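You operate a simulated robot arm through the tools that you are given. There is no shell and no other tool. Be economical: measure what you need, move in short steps, check, and stop when the job is done.

You are at the controls of a simulated robot arm. One attempt, no reset.

TASK
Release the clamped panel and feed it slowly onto the rollers.
Fine: clamp up and feed mode Slow before Feed 1; wait till the pusher is home; then feed mode Off; leave other panels and controls.

The check looks at the end state, three seconds after you hand in, the way a careful person would. Anything else that was tipped, shoved, dropped, spilled or broken makes it a failure.

THE ROBOT
A 7-joint arm with a fingered hand on a trunk, on a base that drives. Base frame: it is fixed to the floor where the robot stands at the start and does not move with it; the origin is under the middle of the robot, x ahead of it, y to its left, z up. Units: m, degrees, N and s.
Its first joint turns from -115.0 to 115.0 degrees. Places, roughly: bar lock lever [0.8, 0.3, 0.8]; blue feed reset key [0.8, -0.5, 0.8]; clamp lever [0.8, 0, 0.8]; clamp pressure dial [0.8, -0.1, 0.8]; feed air lever [0.8, 0.1, 0.8]; feed mode dial [0.8, -0.3, 0.8]; feed one button [0.8, -0.4, 0.8]; feed two button [0.8, -0.8, 0.8]; foot pedal [0.7, -0.1, 0.1]; grey width knob [0.8, 0.4, 0.8]; roller lever [0.7, -0.6, 0.8]; stop plate lever [0.8, -1.9, 1]; tan-edged foam panel (36x30x5 cm) [3.5, 3.1, 0.2]; tan-edged quilted panel [3, 3.25, 0.5]. Payload 5 kg.
The tool frame sits at the grasp point between the pads (the TCP): z along the fingers, y along the line on which they close. The tips reach 0.032 m beyond it. The gripper opens to 0.16 m. The gripper's body begins 0.089 m behind the TCP. The gripper is a hand of 4 fingers: y runs from the thumb to the fingers, the wrist lies at [0, 0, -0.267] in the tool frame, and closing takes about 1.5 s.
Orientation is told as [roll, pitch, yaw] about the base's x, y, z axes, in that order, counted from this pose: with the fingers straight down and closing along the base's y, the tool's x points along the base's -x, its y along +y and its z along -z.

THE INTERFACE
- The arm moves only by the tool send_rows. Its argument "increments" is a list of rows, each a list of 6 numbers: the shift along the tool's x, y, z in m, then the turn, a rotation vector about the tool's x, y, z in degrees. In form: [[x, y, z, rx, ry, rz], ...]. A call has 1 to 8 rows; each row shifts and turns the commanded pose from where the row before left it, along the tool's axes as they then stand. "hand" is the finger opening in m, from 0 to 0.16, set as the call begins (left out, the last holds). Each row takes 0.2 s and may step no farther than 0.05 m and 8.6 degrees from the row before; otherwise, or with a gripper value out of range, the whole call is refused. Where a pose cannot be reached the arm comes as near as it can. A force on the tool above 90 N (or 10 N above the force at the start of the call, whichever is more), or a blocked arm, ends the call early, and 0.2 s more pass. Each finger travels about 0.045 m/s and halts on what it meets, pressing with about 27 N; the grip force reading is that of the motor and also rises with nothing between the fingers. The clock runs only during rows and for 0.2 s after the last one: add rows that do not move to give the fingers time. The reply holds the time, the measured pose of the TCP, the force on the tool along the base axes, the opening and the grip force, in the units named above and with some noise, with the torque about the TCP (base axes, N m) and any sound that the robot's microphone picked up.
- Cameras (640 x 400 px; columns grow to the right, rows downward): "scene" is now at [0.0202, 0.1865, 1.7302]; the picture's right is [-0.19, -0.98, 0.00], its down [-0.72, 0.14, -0.68] and it looks along [0.67, -0.13, -0.73] (base axes); focal length 257 px, centre (320, 200). "wrist" rides on the gripper at [0.08, -0.004, -0.114] in the tool frame; the picture's right is [0.05, 1.00, 0.00], its down [-0.82, 0.04, -0.58] and it looks along [-0.58, 0.03, 0.82] (tool axes); focal length 265 px, centre (320, 200). There is no depth. A picture from a camera that has moved, and an enlarged one, comes with that camera's place and axes in the base frame and with its lens.
- get_image(camera): a new picture of that camera. It takes no simulated time.
- lift_body(by): slides the trunk up (or, below 0, down) by that many m; the arm and the scene camera ride with it, the base frame stays. It gives what a move gives, with no picture.
- steer(legs): drives the robot by 1 to 6 legs, each [ahead, turn to the left] in m and degrees, along the robot's own axes; the way and the turn of a leg run together, so that a leg with both is an arc; at most 1.5 m and 180 degrees a leg. The arm and the cameras ride along, it lands a little off, and it stops where it bumps. It gives what a move gives.
- curl_fingers(finger1, finger2, finger3, thumb_bend): sets how far each is bent, from 0 (flat) to 1 (curled in); at 0.3 the hand is open as for a grip, at 0.7 the pads meet at the TCP. One left out holds its place. A second passes; each finger stops where it meets its share of the squeeze, and holds until it gets a number again. A gripper value or a shape takes the hand back. It gives what a move gives, with no picture; readings hold the bend of each and the force on the fingers (four entries, about 0 where the hand has none), thumb and palm.
- hand_shape(shape): the hand has 4 fingers and takes this shape, open, in about a second: jaw (thumb against the fingers, like two jaws); tri (thumb and two fingers); tip (a fingertip pinch); poke (one finger out to press); point (the index stretched); flat (the hand flat); cup (the hand cupped); fist (a fist). The gripper value then closes the fingers along that shape, each until it touches; the sizes above hold for jaw. It gives what a move gives, with no picture.
- head_to(pan, tilt): turns the head with the scene camera to pan (to the left, within 155 degrees either way) and tilt (down, from -29 to 69), counted from straight ahead of the robot. It gives what a move gives.
- enlarge(camera, box): a new picture of the part [left, top, right, bottom] of that camera's present view, enlarged. It takes no simulated time.
- close_job(): hands the job in; it is judged then, once.

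Work in short steps. Places have to be worked out from the pictures, the camera data and where the tool is seen: move nearer, look again, correct. Check each grasp and each placing, and mend what went wrong. You have 120 turns and 78 pictures in all, those below and enlarged ones among them. Open the gripper and draw the arm clear of the work before you hand the job in, unless the task says otherwise; then end with one line.

The tools are called after "Request:" as name(argument=value, ...) on one line, values as JSON. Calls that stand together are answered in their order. send_rows: Moves the arm, as the interface text tells. Its arguments: {"type":"object","properties":{"increments":{"type":"array","items":{"type":"array","items":{"type":"number"}}},"hand":{"type":"number"}},"required":["increments"]} The other tools are called the same way: lift_body (by) slides the trunk up or down; hand_shape (shape) gives the hand a shape; curl_fingers (finger1, finger2, finger3, thumb_bend) moves the fingers one by one; steer (legs) drives the base; head_to (pan, tilt) turns the head that bears the scene camera; get_image (camera) takes a picture; enlarge (camera, box) takes an enlarged picture of a part of a camera's view; close_job () hands the job in.

At the start:

```text
clock: 0.0
tcp_pos: [0.73, 0.0948, 1.2038]
tool_rot: [0.0, 0.0, 0.0]
ft_force: [0.0, -0.2, 0.2]
ft_torque: [0.03, 0.02, 0.03]
width: 0.1601
finger_force: 0.0
shape: jaw
bend: [0.3, 0.3, 0.3, 0.3]
finger forces: [0.1, 0.0, 0.0, 0.0, 0.1, 0.0]
trunk travel left (down, up): [-0.575, 0.415]
robot x, y, heading: [-0.0016, 0.0013, 0.4]
head pan, tilt: [-11.2, 46.8]
```

scene: 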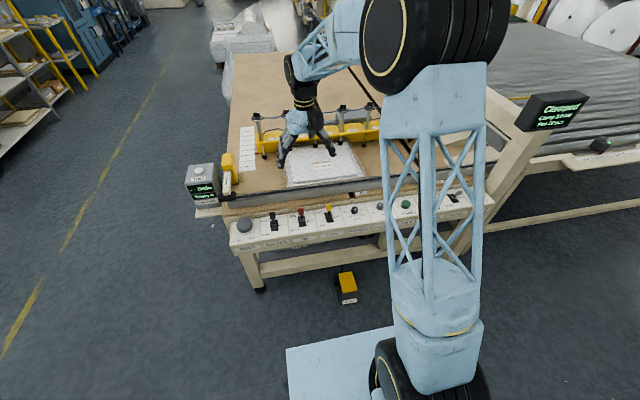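
wrist: 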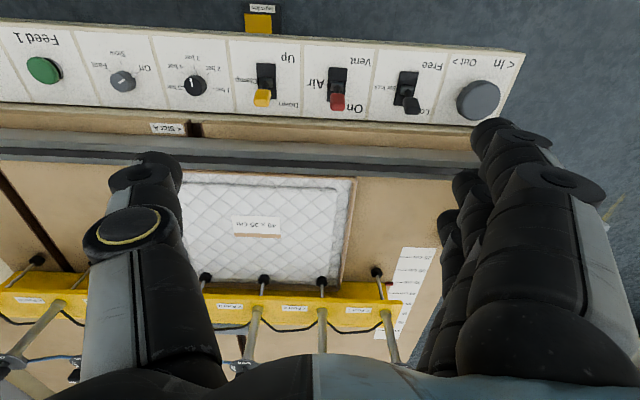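

The scene shows the control strip with levers, dials and a green Feed 1 button. I'll enlarge the strip and the displays to read them.

Request:
enlarge(camera="wrist", box=[0, 0, 540, 140])

Request:
enlarge(camera="scene", box=[500, 80, 640, 160])

Request:
enlarge(camera="scene", box=[170, 80, 410, 240])

```text
1.19 times, centred on (270, 70) of wrist
camera zoom: at [0.6497, 0.0915, 1.3183], right [-0.05, 1.0, 0.0], down [0.82, 0.04, 0.58], along [0.58, 0.03, -0.82], focal length 315 px, centre (379, 354)
```

zoom: 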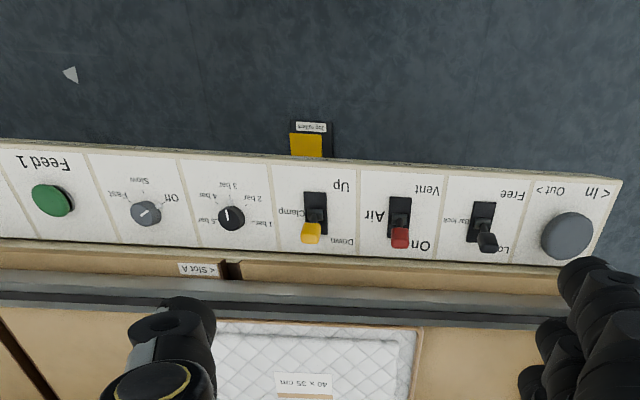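

```text
4.57 times, centred on (570, 120) of scene
camera zoom: at [0.0202, 0.1865, 1.7302], right [-0.19, -0.98, 0.0], down [-0.72, 0.14, -0.68], along [0.67, -0.13, -0.73], focal length 1173 px, centre (-823, 566)
```

zoom: 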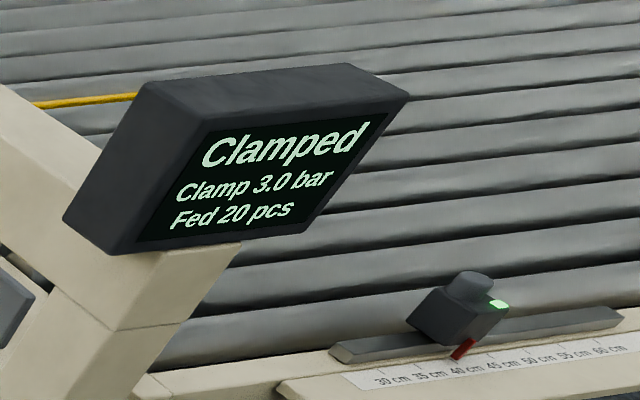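

```text
2.50 times, centred on (290, 160) of scene
camera zoom: at [0.0202, 0.1865, 1.7302], right [-0.19, -0.98, 0.0], down [-0.72, 0.14, -0.68], along [0.67, -0.13, -0.73], focal length 641 px, centre (395, 300)
```

zoom: 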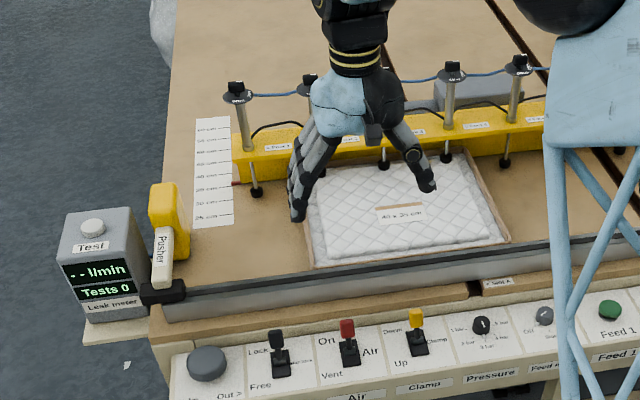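

Clamp lever is Down (tilted away), air On, feed dial at Off, bar locked. I'll look at the right end, the floor at the pedal, and behind before repositioning.

Request:
head_to(pan=-50, tilt=40)

Request:
get_image(camera="scene")

Request:
head_to(pan=150, tilt=50)

Request:
get_image(camera="scene")

Request:
head_to(pan=0, tilt=62)

Request:
get_image(camera="scene")

```text
clock: 1.1
tcp_pos: [0.731, 0.0946, 1.2055]
tool_rot: [0.1, 0.0, -0.1]
ft_force: [0.3, -0.3, 0.1]
ft_torque: [-0.03, -0.01, -0.01]
width: 0.1597
finger_force: 0.0
shape: jaw
bend: [0.3, 0.3, 0.3, 0.3]
finger forces: [0.0, 0.1, 0.0, 0.0, 0.0, 0.1]
trunk travel left (down, up): [-0.575, 0.415]
robot x, y, heading: [0.001, -0.0021, 0.0]
head pan, tilt: [-50.0, 40.0]
```

```text
72 pictures are left
camera scene: at [-0.0034, 0.1369, 1.74], right [-0.77, -0.64, 0.0], down [-0.41, 0.49, -0.77], along [0.49, -0.59, -0.64], focal length 257 px, centre (320, 200)
```

scene: 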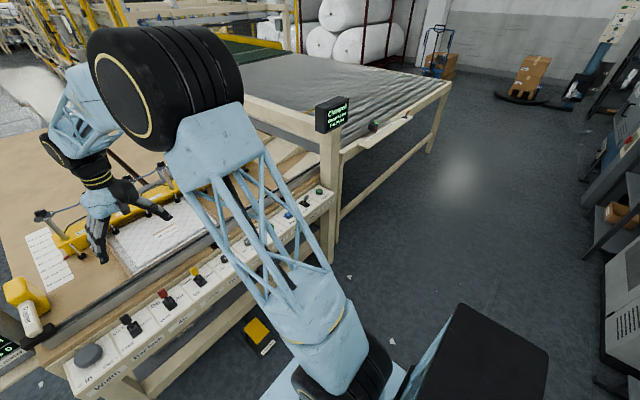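

```text
clock: 4.0
tcp_pos: [0.7314, 0.0944, 1.2049]
tool_rot: [0.0, -0.1, 0.0]
ft_force: [0.1, -0.1, -0.3]
ft_torque: [-0.04, -0.03, 0.02]
width: 0.1597
finger_force: 0.1
shape: jaw
bend: [0.3, 0.3, 0.3, 0.3]
finger forces: [0.1, 0.1, 0.1, 0.0, 0.0, 0.1]
trunk travel left (down, up): [-0.575, 0.415]
robot x, y, heading: [0.001, 0.0005, -0.1]
head pan, tilt: [150.0, 50.0]
```

```text
71 pictures are left
camera scene: at [-0.1248, 0.2405, 1.7258], right [0.5, 0.87, 0.0], down [0.66, -0.38, -0.64], along [-0.56, 0.32, -0.77], focal length 257 px, centre (320, 200)
```

scene: 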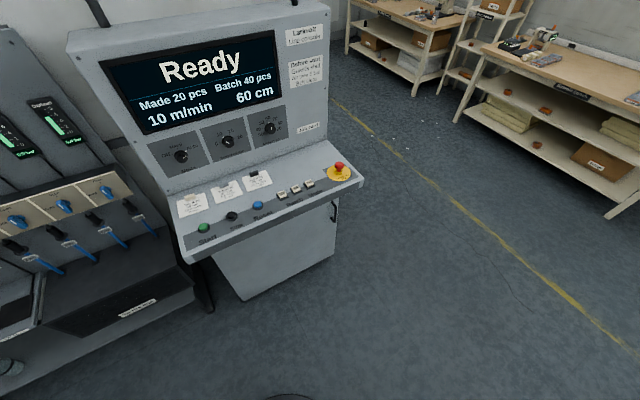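

```text
clock: 6.3
tcp_pos: [0.731, 0.0946, 1.2053]
tool_rot: [0.0, 0.1, 0.0]
ft_force: [0.2, 0.1, -0.1]
ft_torque: [0.03, -0.01, -0.02]
width: 0.1596
finger_force: 0.0
shape: jaw
bend: [0.3, 0.3, 0.3, 0.3]
finger forces: [0.0, 0.1, 0.0, 0.0, 0.0, 0.0]
trunk travel left (down, up): [-0.575, 0.415]
robot x, y, heading: [0.0019, -0.002, 0.2]
head pan, tilt: [0.0, 62.0]
```

```text
70 pictures are left
camera scene: at [0.0062, 0.202, 1.711], right [0.0, -1.0, 0.0], down [-0.88, 0.0, -0.47], along [0.47, 0.0, -0.88], focal length 257 px, centre (320, 200)
```

scene: 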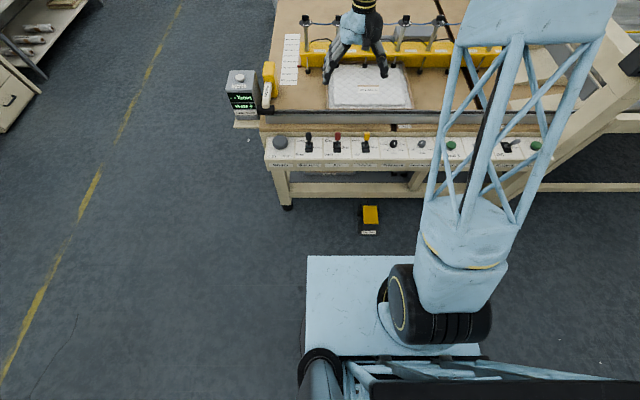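

Space is tight behind, so I'll do a turn-drive-turn shift to the right. First lift the trunk so the arm clears the display and bar while swinging.

Request:
lift_body(by=0.35)

Request:
head_to(pan=0, tilt=62)

Request:
get_image(camera="scene")

```text
clock: 9.8
tcp_pos: [0.732, 0.095, 1.5553]
tool_rot: [-0.1, 0.0, 0.0]
ft_force: [-0.3, -0.1, -1.3]
ft_torque: [-0.01, 0.01, 0.0]
width: 0.1597
finger_force: 0.1
shape: jaw
bend: [0.3, 0.3, 0.3, 0.3]
finger forces: [0.1, 0.1, 0.0, 0.0, 0.0, 0.0]
trunk travel left (down, up): [-0.925, 0.065]
robot x, y, heading: [-0.0021, -0.0008, 0.0]
head pan, tilt: [0.0, 62.0]
```

```text
clock: 10.3
tcp_pos: [0.7304, 0.0945, 1.555]
tool_rot: [0.1, 0.0, 0.0]
ft_force: [-0.1, -0.4, -0.3]
ft_torque: [0.02, -0.01, -0.02]
width: 0.16
finger_force: 0.1
shape: jaw
bend: [0.3, 0.3, 0.3, 0.3]
finger forces: [0.0, 0.1, 0.0, 0.0, 0.1, 0.0]
trunk travel left (down, up): [-0.925, 0.065]
robot x, y, heading: [0.0013, -0.0019, -0.1]
head pan, tilt: [0.0, 62.0]
```

```text
69 pictures are left
camera scene: at [0.0062, 0.202, 2.061], right [0.0, -1.0, 0.0], down [-0.88, 0.0, -0.47], along [0.47, 0.0, -0.88], focal length 257 px, centre (320, 200)
```

scene: 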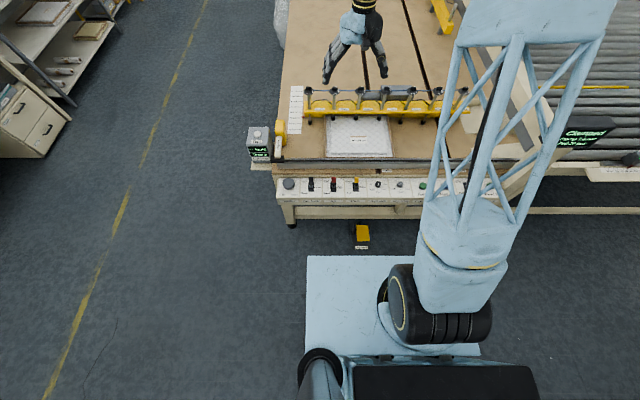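

The plate is the shoulder deck and rides with the trunk; the pedal front is near x≈0.65, display near (0.81,-0.96,1.2). Raised arm clears everything, so I shift the base to about (0.14,-0.18).

Request:
steer(legs=[[0, -50], [0.22, 0], [0, 50]])

Request:
get_image(camera="scene")

Request:
get_image(camera="wrist")

```text
clock: 16.5
tcp_pos: [0.8737, -0.0819, 1.5536]
tool_rot: [0.0, 0.0, -0.4]
ft_force: [-0.2, 0.6, 0.5]
ft_torque: [-0.06, 0.0, -0.01]
width: 0.1598
finger_force: 0.1
shape: jaw
bend: [0.3, 0.3, 0.3, 0.3]
finger forces: [0.0, 0.0, 0.0, 0.0, 0.1, 0.0]
trunk travel left (down, up): [-0.925, 0.065]
robot x, y, heading: [0.1421, -0.1722, -0.3]
head pan, tilt: [0.0, 62.0]
```

```text
68 pictures are left
camera scene: at [0.1503, 0.0322, 2.0609], right [-0.01, -1.0, 0.0], down [-0.88, 0.01, -0.47], along [0.47, 0.0, -0.88], focal length 257 px, centre (320, 200)
```

scene: 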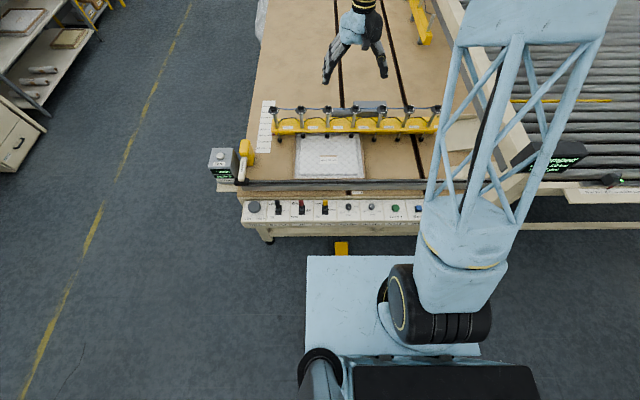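

```text
67 pictures are left
camera wrist: at [0.7928, -0.0843, 1.6683], right [-0.04, 1.0, 0.0], down [0.82, 0.03, 0.58], along [0.58, 0.02, -0.82], focal length 265 px, centre (320, 200)
```

wrist: 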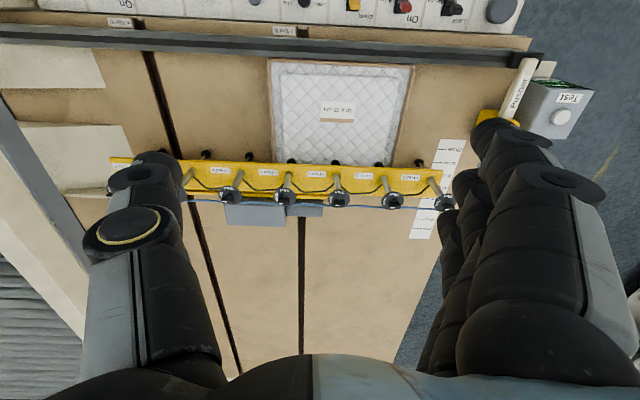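

Base sits well. Retract the hand over the control strip, take the poke shape and lower the trunk.

Request:
send_rows(increments=[[0.045, 0.02, 0, 0, 0, 0], [0.045, 0.02, 0, 0, 0, 0], [0.045, 0.02, 0, 0, 0, 0], [0.045, 0.02, 0, 0, 0, 0]])

Request:
hand_shape(shape="poke")

Request:
lift_body(by=-0.42)

Request:
get_image(camera="wrist")

Request:
get_image(camera="scene")

```text
clock: 17.5
tcp_pos: [0.6932, 0.0009, 1.5556]
tool_rot: [0.1, -0.2, -0.4]
ft_force: [-0.3, 0.3, -0.9]
ft_torque: [0.0, -0.04, 0.0]
width: 0.1597
finger_force: 0.0
shape: jaw
bend: [0.3, 0.3, 0.3, 0.3]
finger forces: [0.1, 0.0, 0.0, 0.0, 0.0, 0.0]
trunk travel left (down, up): [-0.925, 0.065]
robot x, y, heading: [0.1418, -0.1691, -0.8]
head pan, tilt: [0.0, 62.0]
```

```text
clock: 18.4
tcp_pos: [0.695, 0.0012, 1.5542]
tool_rot: [0.0, 0.0, -0.5]
ft_force: [-0.1, 0.3, -0.4]
ft_torque: [0.01, 0.0, -0.03]
width: 0.0001
finger_force: 0.0
shape: poke
bend: [1.0, 1.0, 1.0, 0.47]
finger forces: [0.1, 0.0, 0.1, 0.0, 0.0, 0.1]
trunk travel left (down, up): [-0.925, 0.065]
robot x, y, heading: [0.1413, -0.1696, -0.3]
head pan, tilt: [0.0, 62.0]
```

```text
refused: -0.42 is not a number from -0.4 to 0.4
```

```text
66 pictures are left
camera wrist: at [0.6136, -0.002, 1.6674], right [-0.04, 1.0, 0.0], down [0.82, 0.04, 0.58], along [0.58, 0.02, -0.82], focal length 265 px, centre (320, 200)
```

wrist: 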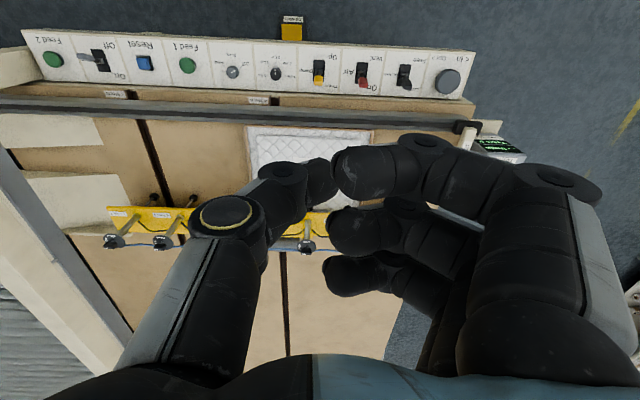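

```text
65 pictures are left
camera scene: at [0.1499, 0.0321, 2.061], right [-0.01, -1.0, 0.0], down [-0.88, 0.01, -0.47], along [0.47, 0.0, -0.88], focal length 257 px, centre (320, 200)
```

scene: 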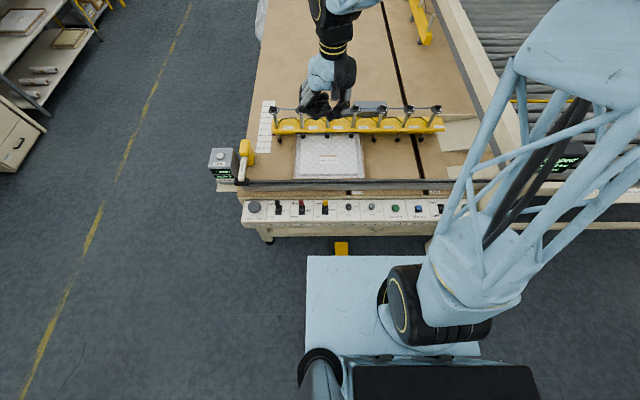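

Poke appears to curl all fingers. I'll lower and check the "point" shape instead.

Request:
hand_shape(shape="point")

Request:
lift_body(by=-0.38)

Request:
get_image(camera="wrist")

Request:
get_image(camera="scene")

```text
clock: 19.3
tcp_pos: [0.6947, 0.0003, 1.554]
tool_rot: [0.0, -0.1, -0.5]
ft_force: [0.3, -0.3, 0.1]
ft_torque: [-0.02, 0.01, 0.02]
width: 0.1525
finger_force: 0.1
shape: point
bend: [0.3, 1.0, 1.0, 0.54]
finger forces: [0.0, 0.0, 0.1, 0.0, 0.1, 0.0]
trunk travel left (down, up): [-0.925, 0.065]
robot x, y, heading: [0.1463, -0.1696, -0.5]
head pan, tilt: [0.0, 62.0]
```

```text
clock: 23.0
tcp_pos: [0.6949, -0.0013, 1.1734]
tool_rot: [0.0, 0.0, -0.5]
ft_force: [-0.1, 0.4, 1.0]
ft_torque: [-0.01, 0.0, -0.05]
width: 0.1523
finger_force: 0.1
shape: point
bend: [0.3, 1.0, 1.0, 0.54]
finger forces: [0.0, 0.0, 0.0, 0.0, 0.0, 0.0]
trunk travel left (down, up): [-0.545, 0.445]
robot x, y, heading: [0.1428, -0.1696, -0.6]
head pan, tilt: [0.0, 62.0]
```

```text
64 pictures are left
camera wrist: at [0.6137, -0.0021, 1.2874], right [-0.04, 1.0, 0.0], down [0.82, 0.03, 0.58], along [0.58, 0.02, -0.82], focal length 265 px, centre (320, 200)
```

wrist: 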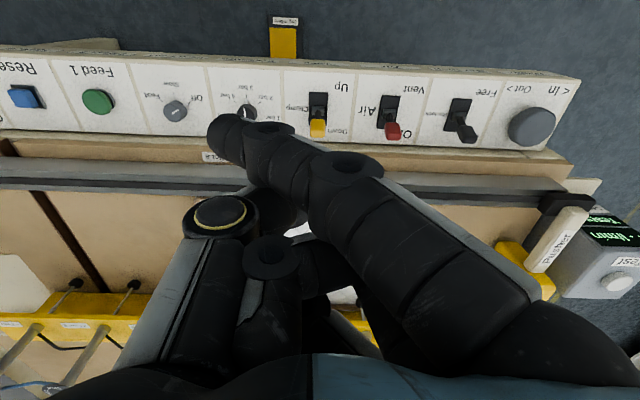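

```text
63 pictures are left
camera scene: at [0.1503, 0.0318, 1.681], right [-0.01, -1.0, 0.0], down [-0.88, 0.01, -0.47], along [0.47, 0.0, -0.88], focal length 257 px, centre (320, 200)
```

scene: 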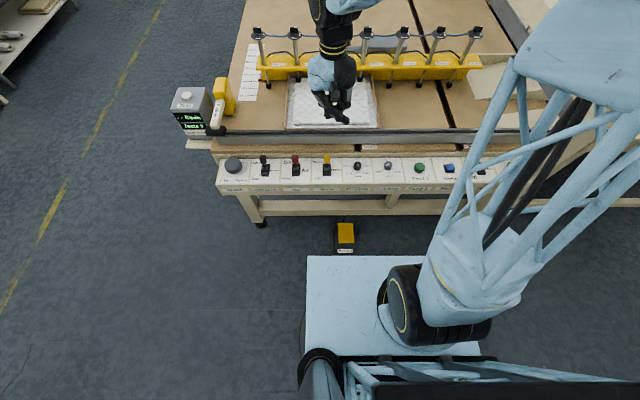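

The index slants across in this shape. The fingertip pinch ("tip") should serve levers, dial and button; I'll try it with a narrow opening.

Request:
hand_shape(shape="tip")

Request:
send_rows(increments=[[0, 0, 0, 0, 0, 0], [0, 0, 0, 0, 0, 0], [0, 0, 0, 0, 0, 0], [0, 0, 0, 0, 0, 0], [0, 0, 0, 0, 0, 0], [0, 0, 0, 0, 0, 0]], hand=0.05)

Request:
get_image(camera="wrist")

Request:
enlarge(camera="scene", box=[200, 40, 520, 240])

```text
clock: 23.9
tcp_pos: [0.6944, 0.0006, 1.1753]
tool_rot: [0.0, 0.1, -0.5]
ft_force: [-0.4, 0.1, 0.1]
ft_torque: [0.0, -0.02, 0.0]
width: 0.1602
finger_force: 0.1
shape: tip
bend: [0.01, 0.3, 0.01, 0.3]
finger forces: [0.0, 0.1, 0.0, 0.1, 0.1, 0.0]
trunk travel left (down, up): [-0.545, 0.445]
robot x, y, heading: [0.1409, -0.1724, -0.6]
head pan, tilt: [0.0, 62.0]
```

```text
clock: 25.3
tcp_pos: [0.6941, 0.0004, 1.1741]
tool_rot: [0.0, 0.0, -0.5]
ft_force: [-1.1, 0.6, -0.8]
ft_torque: [-0.03, 0.01, -0.03]
width: 0.0506
finger_force: 0.1
shape: tip
bend: [0.01, 0.73, 0.01, 0.7]
finger forces: [0.0, 0.0, 0.1, 0.1, 0.0, 0.0]
trunk travel left (down, up): [-0.545, 0.445]
robot x, y, heading: [0.1424, -0.1719, -0.4]
head pan, tilt: [0.0, 62.0]
```

```text
62 pictures are left
camera wrist: at [0.6138, -0.0021, 1.2873], right [-0.04, 1.0, 0.0], down [0.82, 0.03, 0.58], along [0.58, 0.02, -0.82], focal length 265 px, centre (320, 200)
```

wrist: 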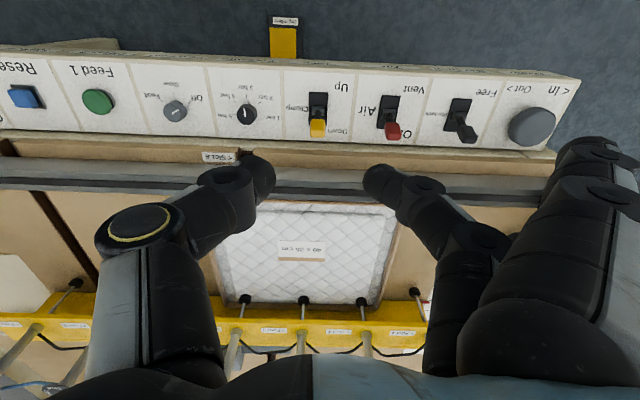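

```text
2.00 times, centred on (360, 140) of scene
camera zoom: at [0.1504, 0.0318, 1.681], right [-0.01, -1.0, 0.0], down [-0.88, 0.01, -0.47], along [0.47, 0.0, -0.88], focal length 513 px, centre (240, 320)
```

zoom: 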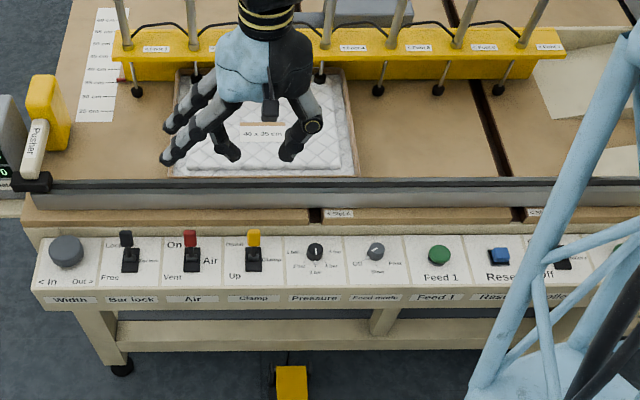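

The tip pinch uses the middle finger and thumb, but the flat fingers 1 and 3 would hit neighbours. Curl these by single-finger control.

Request:
curl_fingers(finger1=1, finger2=0.5, finger3=1, thumb_bend=0.5)

Request:
get_image(camera="wrist")

Request:
enlarge(camera="scene", box=[240, 20, 440, 145])

```text
clock: 26.3
tcp_pos: [0.6944, 0.0007, 1.175]
tool_rot: [0.1, 0.1, -0.6]
ft_force: [0.5, -0.3, 0.2]
ft_torque: [0.01, 0.0, 0.05]
width: 0.0616
finger_force: 0.0
shape: fingers
bend: [1.0, 0.5, 1.0, 0.5]
finger forces: [0.0, 0.1, 0.1, 0.1, 0.1, 0.1]
trunk travel left (down, up): [-0.545, 0.445]
robot x, y, heading: [0.1416, -0.1695, -0.5]
head pan, tilt: [0.0, 62.0]
```

```text
60 pictures are left
camera wrist: at [0.6138, -0.0021, 1.2873], right [-0.04, 1.0, 0.0], down [0.82, 0.03, 0.58], along [0.58, 0.02, -0.82], focal length 265 px, centre (320, 200)
```

wrist: 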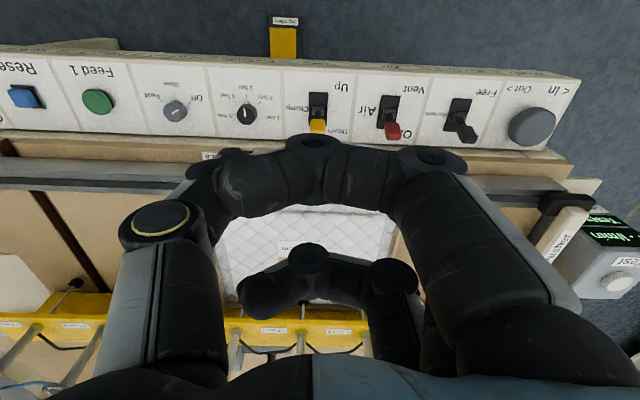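

```text
3.20 times, centred on (340, 82) of scene
camera zoom: at [0.1503, 0.0318, 1.681], right [-0.01, -1.0, 0.0], down [-0.88, 0.01, -0.47], along [0.47, 0.0, -0.88], focal length 821 px, centre (256, 576)
```

zoom: 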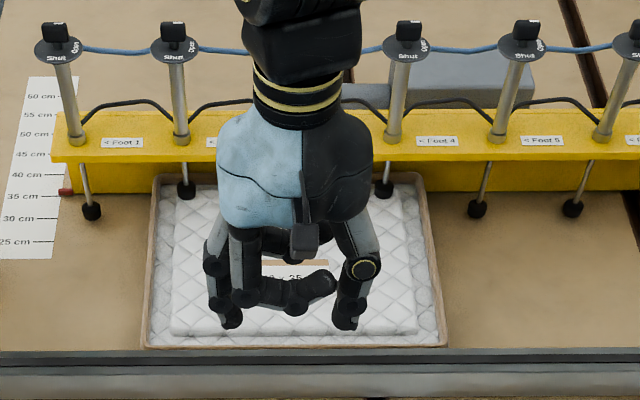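

The lever handle triangulates to about (0.772, 0.002, 0.85). Approach above it with finger2 and thumb open, then look.

Request:
send_rows(increments=[[-0.04, 0, 0.03, 0, 0, 0], [-0.04, 0.001, 0.03, 0, 0, 0], [0, 0, 0.045, 0, 0, 0], [0, 0, 0.045, 0, 0, 0.5], [0, 0, 0.045, 0, 0, 0]])

Request:
get_image(camera="wrist")

Request:
enlarge(camera="scene", box=[220, 80, 420, 205])

```text
clock: 27.5
tcp_pos: [0.7763, 0.0006, 0.9784]
tool_rot: [0.0, 0.0, -1.1]
ft_force: [0.1, -0.4, 0.8]
ft_torque: [-0.02, 0.05, -0.01]
width: 0.062
finger_force: 0.1
shape: fingers
bend: [1.0, 0.5, 1.0, 0.5]
finger forces: [0.0, 0.0, 0.1, 0.1, 0.0, 0.1]
trunk travel left (down, up): [-0.545, 0.445]
robot x, y, heading: [0.141, -0.1696, -0.5]
head pan, tilt: [0.0, 62.0]
```

```text
58 pictures are left
camera wrist: at [0.6948, -0.0011, 1.0917], right [-0.03, 1.0, 0.0], down [0.82, 0.03, 0.58], along [0.58, 0.02, -0.82], focal length 265 px, centre (320, 200)
```

wrist: 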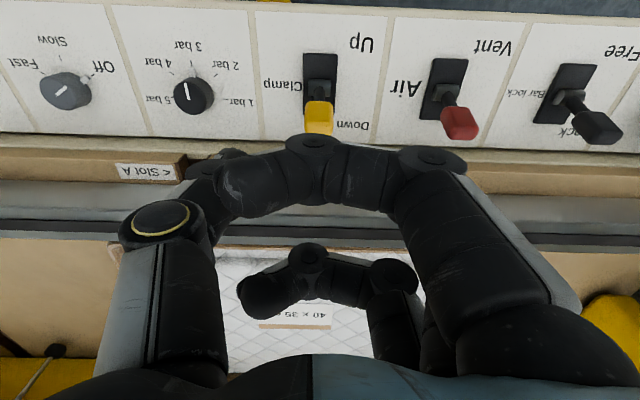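

```text
3.20 times, centred on (320, 142) of scene
camera zoom: at [0.1511, 0.032, 1.681], right [-0.01, -1.0, 0.0], down [-0.88, 0.01, -0.47], along [0.47, 0.0, -0.88], focal length 821 px, centre (320, 384)
```

zoom: 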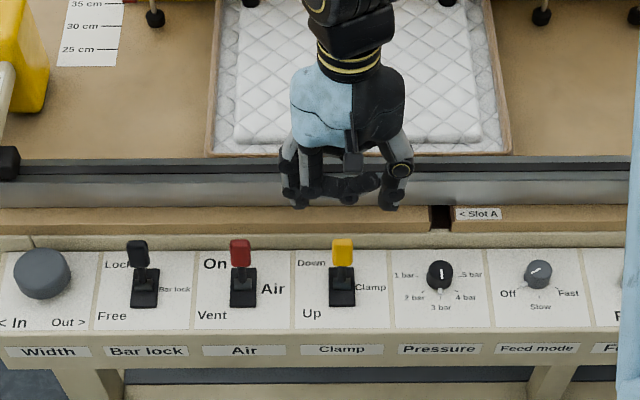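

Aligned in x and y with the handle. Descend so the tips straddle it.

Request:
send_rows(increments=[[0.002, 0, 0.04, 0, 0, 0], [0.002, 0, 0.035, 0, 0, 0], [0, 0, 0.025, 0, 0, 0]])

Request:
get_image(camera="wrist")

Request:
enlarge(camera="scene", box=[270, 110, 370, 172])

```text
clock: 28.3
tcp_pos: [0.7707, 0.0016, 0.8784]
tool_rot: [-0.1, 0.0, -1.0]
ft_force: [-0.4, 0.2, 0.5]
ft_torque: [-0.01, 0.01, -0.01]
width: 0.062
finger_force: 0.0
shape: fingers
bend: [1.0, 0.5, 1.0, 0.5]
finger forces: [0.1, 0.0, 0.1, 0.0, 0.0, 0.0]
trunk travel left (down, up): [-0.545, 0.445]
robot x, y, heading: [0.1427, -0.1753, -0.5]
head pan, tilt: [0.0, 62.0]
```

```text
56 pictures are left
camera wrist: at [0.6896, -0.0002, 0.9914], right [-0.03, 1.0, 0.0], down [0.82, 0.03, 0.58], along [0.58, 0.02, -0.82], focal length 265 px, centre (320, 200)
```

wrist: 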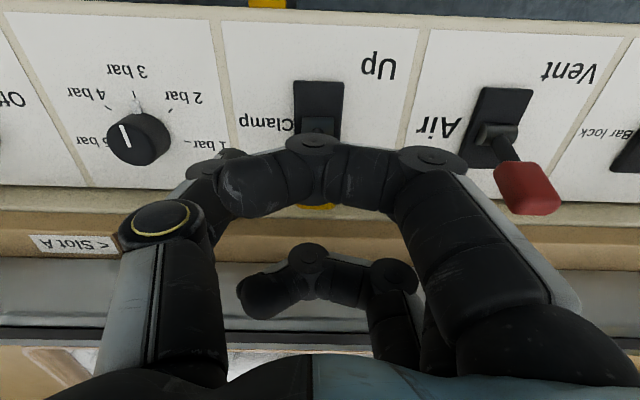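

```text
6.40 times, centred on (320, 141) of scene
camera zoom: at [0.1505, 0.0318, 1.681], right [-0.01, -1.0, 0.0], down [-0.88, 0.01, -0.47], along [0.47, 0.0, -0.88], focal length 1642 px, centre (320, 578)
```

zoom: 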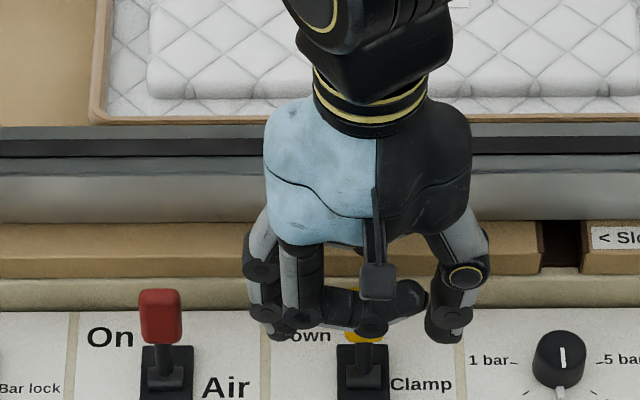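

Handle lies between thumb and finger2. Lower 15 mm more and close these two.

Request:
send_rows(increments=[[0, 0, 0.008, 0, 0, 0], [0, 0, 0.007, 0, 0, 0]])

Request:
curl_fingers(finger2=0.8, thumb_bend=0.8)

Request:
enlarge(camera="scene", box=[270, 110, 370, 172])

```text
clock: 28.9
tcp_pos: [0.7711, 0.0014, 0.8643]
tool_rot: [0.0, 0.0, -1.0]
ft_force: [0.0, -0.1, 0.3]
ft_torque: [-0.03, 0.01, 0.01]
width: 0.0618
finger_force: 0.1
shape: fingers
bend: [1.0, 0.5, 1.0, 0.5]
finger forces: [0.0, 0.0, 0.0, 0.0, 0.1, 0.0]
trunk travel left (down, up): [-0.545, 0.445]
robot x, y, heading: [0.1422, -0.1701, -0.6]
head pan, tilt: [0.0, 62.0]
```

```text
clock: 29.9
tcp_pos: [0.7699, -0.0009, 0.8628]
tool_rot: [-0.1, 0.0, -1.1]
ft_force: [-5.0, -15.9, -13.2]
ft_torque: [-0.12, 0.08, 0.0]
width: 0.0515
finger_force: 16.2
shape: fingers
bend: [1.0, 0.66, 1.0, 0.67]
finger forces: [0.1, 8.3, 0.0, 0.0, 24.3, 0.0]
trunk travel left (down, up): [-0.545, 0.445]
robot x, y, heading: [0.1404, -0.17, -0.6]
head pan, tilt: [0.0, 62.0]
```

```text
6.40 times, centred on (320, 141) of scene
camera zoom: at [0.151, 0.0306, 1.681], right [-0.01, -1.0, 0.0], down [-0.88, 0.01, -0.47], along [0.47, 0.0, -0.88], focal length 1642 px, centre (320, 578)
```

zoom: 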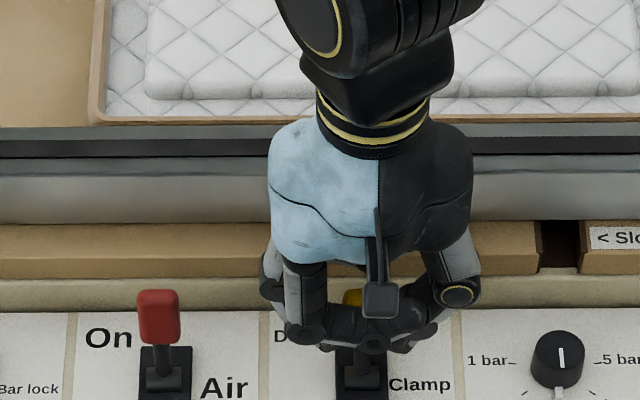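

Both fingers have contact. Pull the lever toward the robot in small steps with a shallow arc.

Request:
send_rows(increments=[[0.01, 0, -0.002, 0, 0, 0], [0.01, 0, -0.001, 0, 0, 0], [0.01, 0, 0, 0, 0, 0], [0.01, 0, 0.001, 0, 0, 0], [0.008, 0, 0.002, 0, 0, 0]])

Request:
enlarge(camera="scene", box=[260, 110, 400, 198])

```text
clock: 31.1
tcp_pos: [0.7219, 0.003, 0.8631]
tool_rot: [0.0, 0.0, -0.8]
ft_force: [-2.3, 0.6, 3.7]
ft_torque: [0.04, -0.08, -0.04]
width: 0.0484
finger_force: 2.5
shape: fingers
bend: [1.0, 0.7, 1.0, 0.75]
finger forces: [0.0, 0.1, 3.4, 0.1, 1.7, 0.1]
trunk travel left (down, up): [-0.545, 0.445]
robot x, y, heading: [0.1392, -0.1689, -0.4]
head pan, tilt: [0.0, 62.0]
```

```text
4.55 times, centred on (330, 154) of scene
camera zoom: at [0.1498, 0.031, 1.6812], right [-0.01, -1.0, 0.0], down [-0.88, 0.01, -0.47], along [0.47, 0.0, -0.88], focal length 1166 px, centre (274, 409)
```

zoom: 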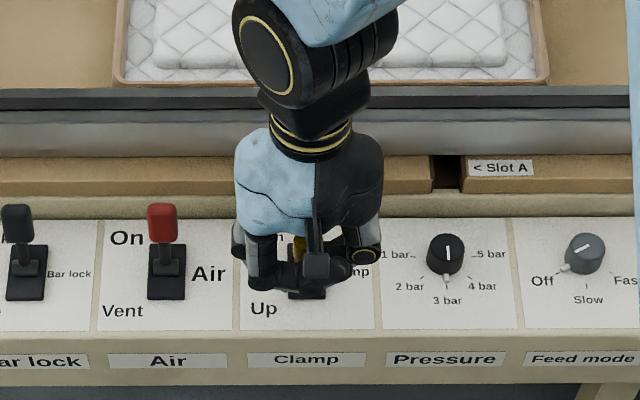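

The grip slipped past but curled finger3 is now behind the lever and hooking it. Pull further with it.

Request:
send_rows(increments=[[0.008, 0, 0, 0, 0, 0], [0.008, 0, 0, 0, 0, 0], [0.008, 0, 0, 0, 0, 0], [0.006, 0, 0, 0, 0, 0]])

Request:
enlarge(camera="scene", box=[260, 110, 400, 198])

Request:
get_image(camera="wrist")

```text
clock: 32.1
tcp_pos: [0.693, 0.0012, 0.8633]
tool_rot: [0.0, 0.0, -0.9]
ft_force: [-0.7, 0.0, 1.1]
ft_torque: [-0.02, 0.03, -0.01]
width: 0.0486
finger_force: 0.1
shape: fingers
bend: [1.0, 0.7, 1.0, 0.75]
finger forces: [0.0, 0.0, 0.0, 0.0, 0.0, 0.1]
trunk travel left (down, up): [-0.545, 0.445]
robot x, y, heading: [0.1397, -0.1689, -0.7]
head pan, tilt: [0.0, 62.0]
```

```text
4.55 times, centred on (330, 154) of scene
camera zoom: at [0.1503, 0.0317, 1.681], right [-0.01, -1.0, 0.0], down [-0.88, 0.01, -0.47], along [0.47, 0.0, -0.88], focal length 1166 px, centre (274, 409)
```

zoom: 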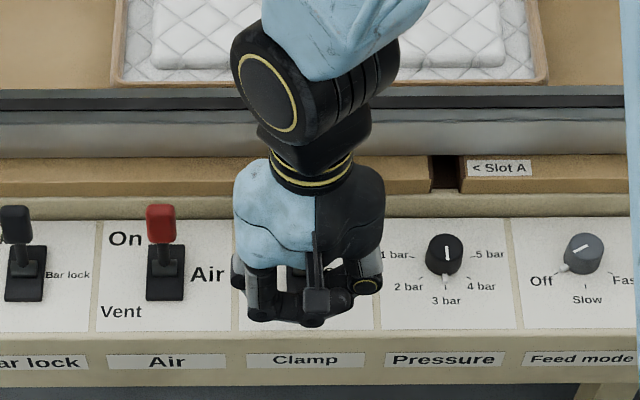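

```text
51 pictures are left
camera wrist: at [0.6113, 0.0005, 0.9773], right [-0.03, 1.0, 0.0], down [0.82, 0.03, 0.58], along [0.58, 0.02, -0.82], focal length 265 px, centre (320, 200)
```

wrist: 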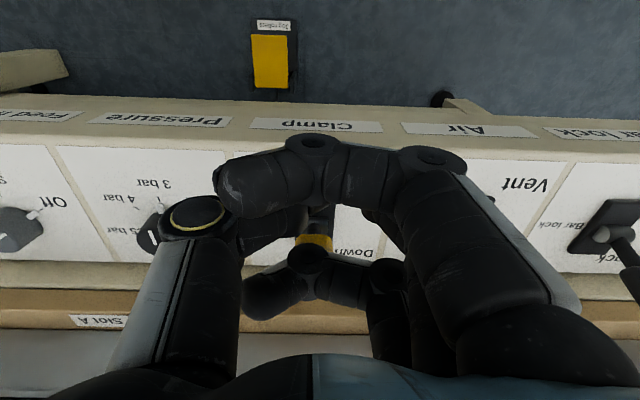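

No forces now; lift straight up to see where the lever is.

Request:
send_rows(increments=[[0, 0, -0.04, 0, 0, 0], [0, 0, -0.05, 0, 0, 0], [0, 0, -0.05, 0, 0, 0]])

Request:
get_image(camera="wrist")

Request:
enlarge(camera="scene", box=[400, 70, 640, 220])

```text
clock: 32.9
tcp_pos: [0.6915, 0.002, 1.005]
tool_rot: [0.0, 0.0, -1.0]
ft_force: [0.6, -0.6, 0.4]
ft_torque: [0.01, -0.03, 0.0]
width: 0.0487
finger_force: 0.0
shape: fingers
bend: [1.0, 0.7, 1.0, 0.75]
finger forces: [0.1, 0.1, 0.0, 0.0, 0.0, 0.0]
trunk travel left (down, up): [-0.545, 0.445]
robot x, y, heading: [0.1419, -0.1684, -0.7]
head pan, tilt: [0.0, 62.0]
```

```text
50 pictures are left
camera wrist: at [0.6108, -0.0006, 1.1188], right [-0.03, 1.0, 0.0], down [0.82, 0.03, 0.58], along [0.58, 0.02, -0.82], focal length 265 px, centre (320, 200)
```

wrist: 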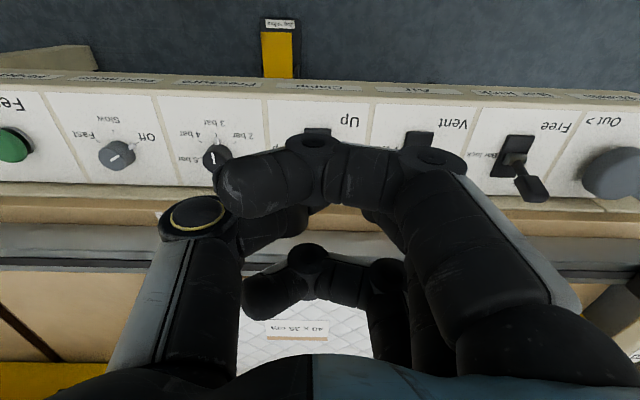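

```text
2.67 times, centred on (520, 145) of scene
camera zoom: at [0.1498, 0.0315, 1.6809], right [-0.01, -1.0, 0.0], down [-0.88, 0.01, -0.47], along [0.47, 0.0, -0.88], focal length 684 px, centre (-213, 347)
```

zoom: 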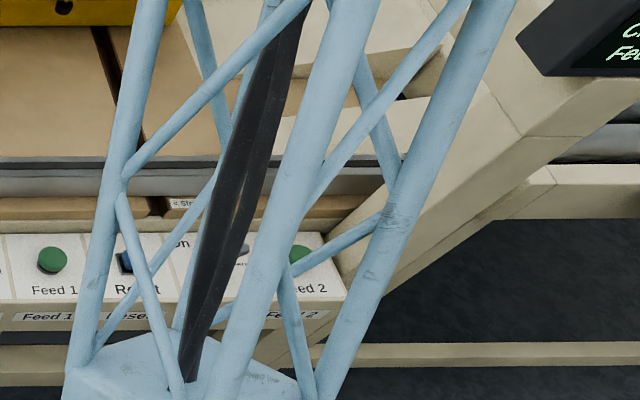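

Lever is hidden by the hand. Shift the hand right toward the dial area and turn the head to catch the display too.

Request:
send_rows(increments=[[0.02, -0.045, -0.02, 0, 0, 0.5], [0, -0.045, 0, 0, 0, 0.5], [0, -0.045, 0, 0, 0, 0]])

Request:
head_to(pan=-30, tilt=45)

Request:
get_image(camera="scene")

Request:
enlarge(camera="wrist", box=[240, 40, 640, 240])

```text
refused: row 1 steps farther than a row can; nothing moved
```

```text
clock: 33.9
tcp_pos: [0.692, 0.0013, 1.0046]
tool_rot: [0.1, 0.0, -1.0]
ft_force: [0.9, 0.5, -0.1]
ft_torque: [0.0, 0.03, -0.03]
width: 0.0483
finger_force: 0.1
shape: fingers
bend: [1.0, 0.7, 1.0, 0.75]
finger forces: [0.0, 0.1, 0.0, 0.0, 0.0, 0.0]
trunk travel left (down, up): [-0.545, 0.445]
robot x, y, heading: [0.1423, -0.1652, -0.6]
head pan, tilt: [-30.0, 45.0]
```

```text
48 pictures are left
camera scene: at [0.156, -0.009, 1.7027], right [-0.51, -0.86, 0.0], down [-0.61, 0.36, -0.71], along [0.61, -0.36, -0.71], focal length 257 px, centre (320, 200)
```

scene: 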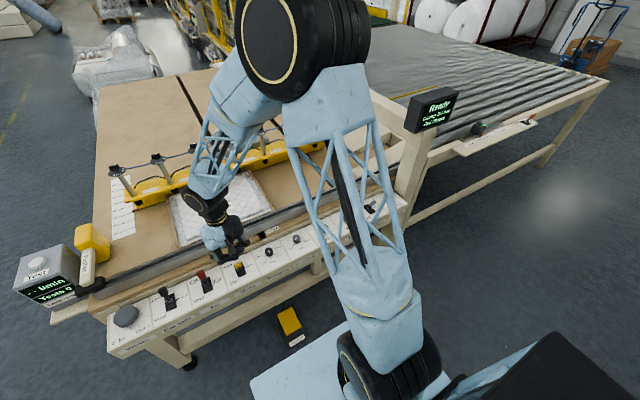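

```text
1.60 times, centred on (440, 140) of wrist
camera zoom: at [0.6114, -0.0006, 1.1178], right [-0.03, 1.0, 0.0], down [0.82, 0.03, 0.58], along [0.58, 0.02, -0.82], focal length 425 px, centre (128, 296)
```

zoom: 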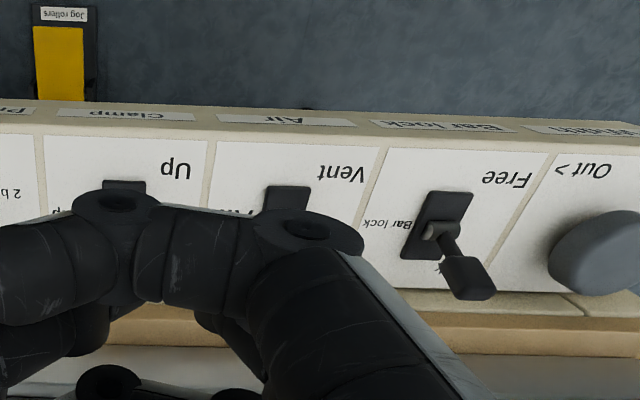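

The display now reads "Ready". Let me check lever and display in detail.

Request:
enlarge(camera="scene", box=[390, 75, 480, 140])

Request:
enlarge(camera="scene", box=[140, 200, 340, 325])

```text
6.15 times, centred on (435, 108) of scene
camera zoom: at [0.156, -0.009, 1.7027], right [-0.51, -0.86, 0.0], down [-0.61, 0.36, -0.71], along [0.61, -0.36, -0.71], focal length 1579 px, centre (-388, 769)
```

zoom: 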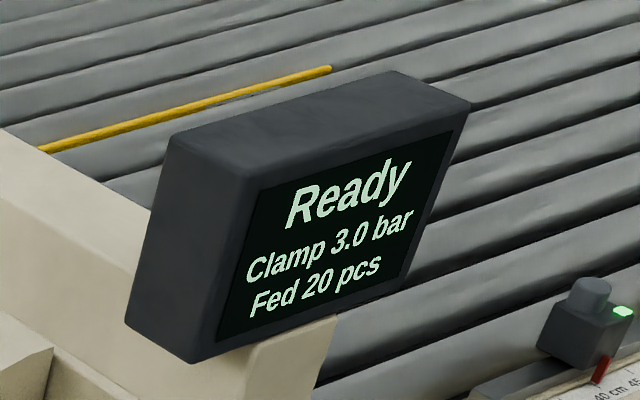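

```text
3.20 times, centred on (240, 262) of scene
camera zoom: at [0.156, -0.009, 1.7027], right [-0.51, -0.86, 0.0], down [-0.61, 0.36, -0.71], along [0.61, -0.36, -0.71], focal length 821 px, centre (576, 0)
```

zoom: 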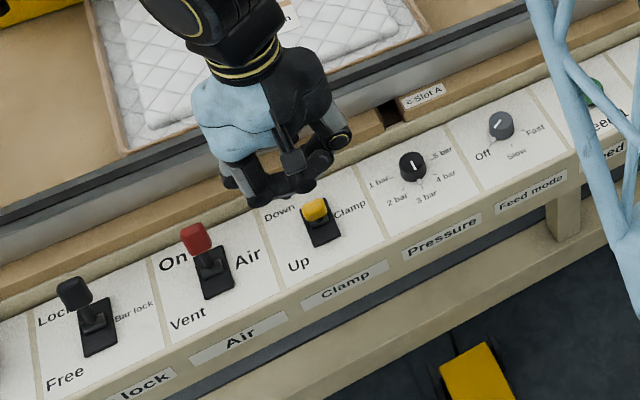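

Clamp is Up and display says Ready. Now move above the feed mode dial and inspect it.

Request:
send_rows(increments=[[0, -0.045, -0.015, 0, 0, 0.5], [0, -0.048, 0, 0, 0, 0.5], [0, -0.048, 0, 0, 0, 0], [0, -0.048, 0, 0, 0, 0]])

Request:
enlarge(camera="wrist", box=[120, 40, 440, 240])

Request:
enlarge(camera="scene", box=[240, 200, 340, 265])

```text
clock: 34.9
tcp_pos: [0.6873, -0.1877, 1.0192]
tool_rot: [0.1, 0.0, -2.1]
ft_force: [0.2, 0.4, 1.3]
ft_torque: [-0.01, 0.01, 0.0]
width: 0.0488
finger_force: 0.1
shape: fingers
bend: [1.0, 0.7, 1.0, 0.75]
finger forces: [0.0, 0.0, 0.1, 0.1, 0.0, 0.0]
trunk travel left (down, up): [-0.545, 0.445]
robot x, y, heading: [0.1388, -0.1658, -0.2]
head pan, tilt: [-30.0, 45.0]
```

```text
2.00 times, centred on (280, 140) of wrist
camera zoom: at [0.6063, -0.189, 1.1329], right [-0.02, 1.0, 0.0], down [0.82, 0.01, 0.58], along [0.58, 0.01, -0.82], focal length 531 px, centre (400, 320)
```

zoom: 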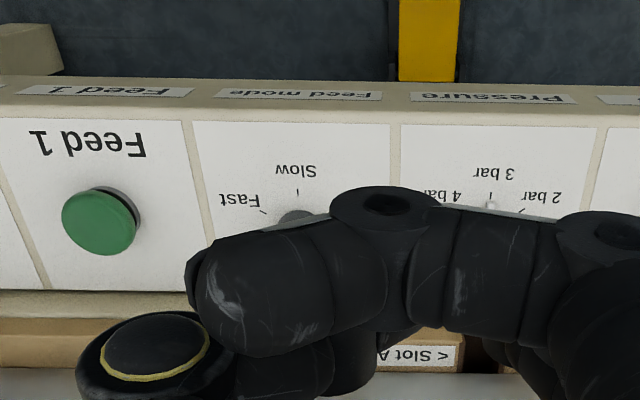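

```text
6.15 times, centred on (290, 232) of scene
camera zoom: at [0.1558, -0.0103, 1.7029], right [-0.51, -0.86, 0.0], down [-0.61, 0.36, -0.71], along [0.61, -0.36, -0.71], focal length 1579 px, centre (505, 0)
```

zoom: 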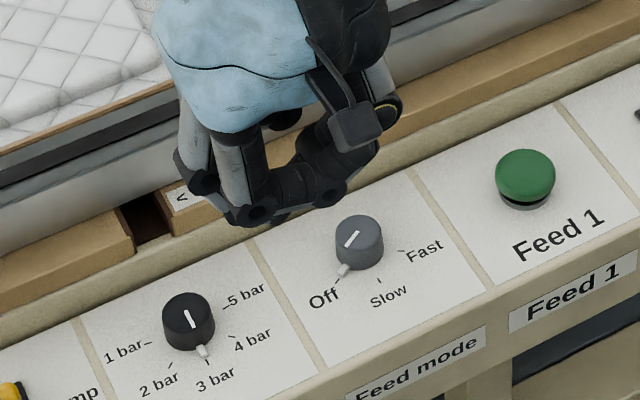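

Dial at about (0.767,-0.256), knob ~34 mm, pointer at Off; Slow is reached by turning counter-clockwise seen from above. Open the pinch, move above, and pre-rotate clockwise.

Request:
curl_fingers(finger2=0.5, thumb_bend=0.5)

Request:
send_rows(increments=[[-0.0275, -0.0217, 0.023, 0, 0, 0], [-0.0275, -0.0217, 0.023, 0, 0, 0], [-0.0275, -0.0217, 0.023, 0, 0, 0], [0, 0, 0, 0, 0, 7], [0, 0, 0, 0, 0, 7], [0, 0, 0, 0, 0, 7], [0, 0, 0, 0, 0, 7]])

Request:
enlarge(camera="scene", box=[240, 190, 340, 255])

Request:
get_image(camera="wrist")

```text
clock: 35.9
tcp_pos: [0.6873, -0.1882, 1.0204]
tool_rot: [0.0, 0.0, -2.1]
ft_force: [0.0, 0.3, 0.7]
ft_torque: [0.01, 0.02, 0.0]
width: 0.0618
finger_force: 0.0
shape: fingers
bend: [1.0, 0.5, 1.0, 0.5]
finger forces: [0.0, 0.1, 0.1, 0.0, 0.1, 0.0]
trunk travel left (down, up): [-0.545, 0.445]
robot x, y, heading: [0.1436, -0.1675, -0.2]
head pan, tilt: [-30.0, 45.0]
```

```text
clock: 37.5
tcp_pos: [0.7671, -0.2556, 0.9504]
tool_rot: [0.0, 0.1, -30.0]
ft_force: [0.3, 0.4, 0.2]
ft_torque: [0.0, 0.04, -0.01]
width: 0.0622
finger_force: 0.1
shape: fingers
bend: [1.0, 0.5, 1.0, 0.5]
finger forces: [0.0, 0.1, 0.0, 0.1, 0.0, 0.1]
trunk travel left (down, up): [-0.545, 0.445]
robot x, y, heading: [0.1426, -0.173, -0.6]
head pan, tilt: [-30.0, 45.0]
```

```text
6.15 times, centred on (290, 222) of scene
camera zoom: at [0.156, -0.009, 1.7027], right [-0.51, -0.86, 0.0], down [-0.61, 0.36, -0.71], along [0.61, -0.36, -0.71], focal length 1579 px, centre (505, 62)
```

zoom: 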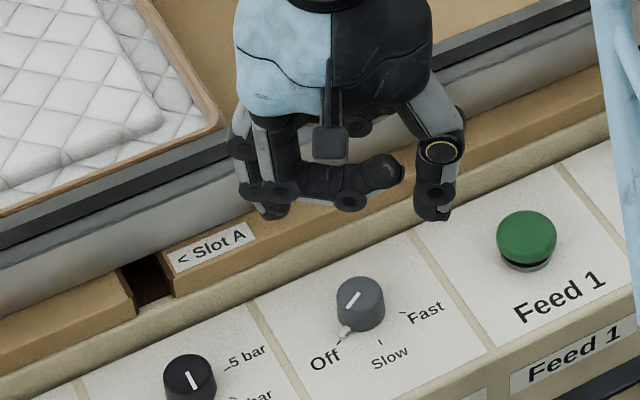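

```text
41 pictures are left
camera wrist: at [0.6949, -0.2174, 1.0635], right [0.46, 0.89, 0.0], down [0.73, -0.37, 0.58], along [0.51, -0.26, -0.82], focal length 265 px, centre (320, 200)
```

wrist: 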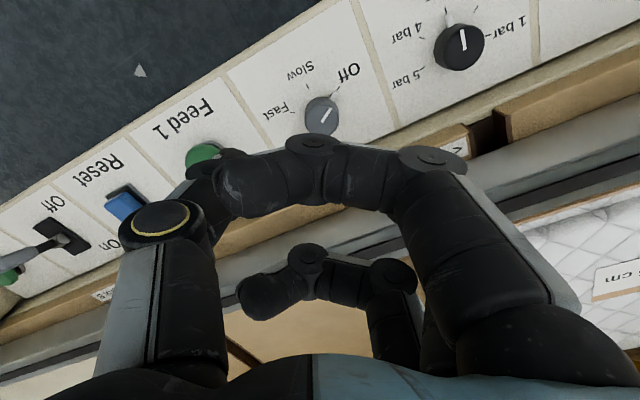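

Knob confirmed near (0.764,-0.254). Descend over it.

Request:
send_rows(increments=[[0.003, 0, 0.035, 0, 0, 0], [0, 0, 0.035, 0, 0, 0], [0, 0, 0.02, 0, 0, 0], [0, 0, 0.012, 0, 0, 0]])

Request:
enlarge(camera="scene", box=[240, 190, 340, 255])

```text
clock: 38.5
tcp_pos: [0.7653, -0.2522, 0.8487]
tool_rot: [0.0, 0.1, -30.0]
ft_force: [-0.2, 0.1, 0.3]
ft_torque: [0.0, 0.01, -0.02]
width: 0.0619
finger_force: 0.1
shape: fingers
bend: [1.0, 0.5, 1.0, 0.5]
finger forces: [0.1, 0.1, 0.1, 0.0, 0.0, 0.1]
trunk travel left (down, up): [-0.545, 0.445]
robot x, y, heading: [0.143, -0.1691, -0.3]
head pan, tilt: [-30.0, 45.0]
```

```text
6.15 times, centred on (290, 222) of scene
camera zoom: at [0.1563, -0.0092, 1.7028], right [-0.51, -0.86, 0.0], down [-0.61, 0.36, -0.71], along [0.61, -0.36, -0.71], focal length 1579 px, centre (505, 62)
```

zoom: 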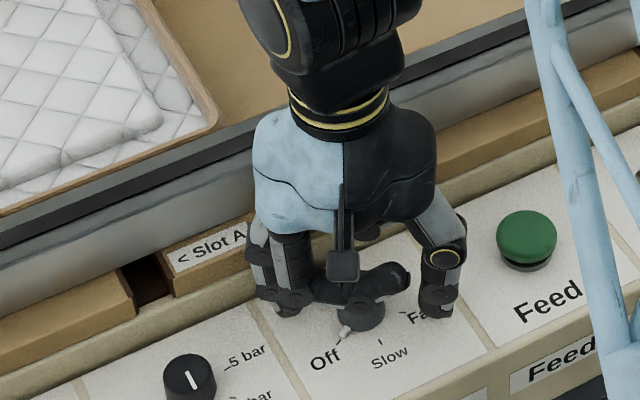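

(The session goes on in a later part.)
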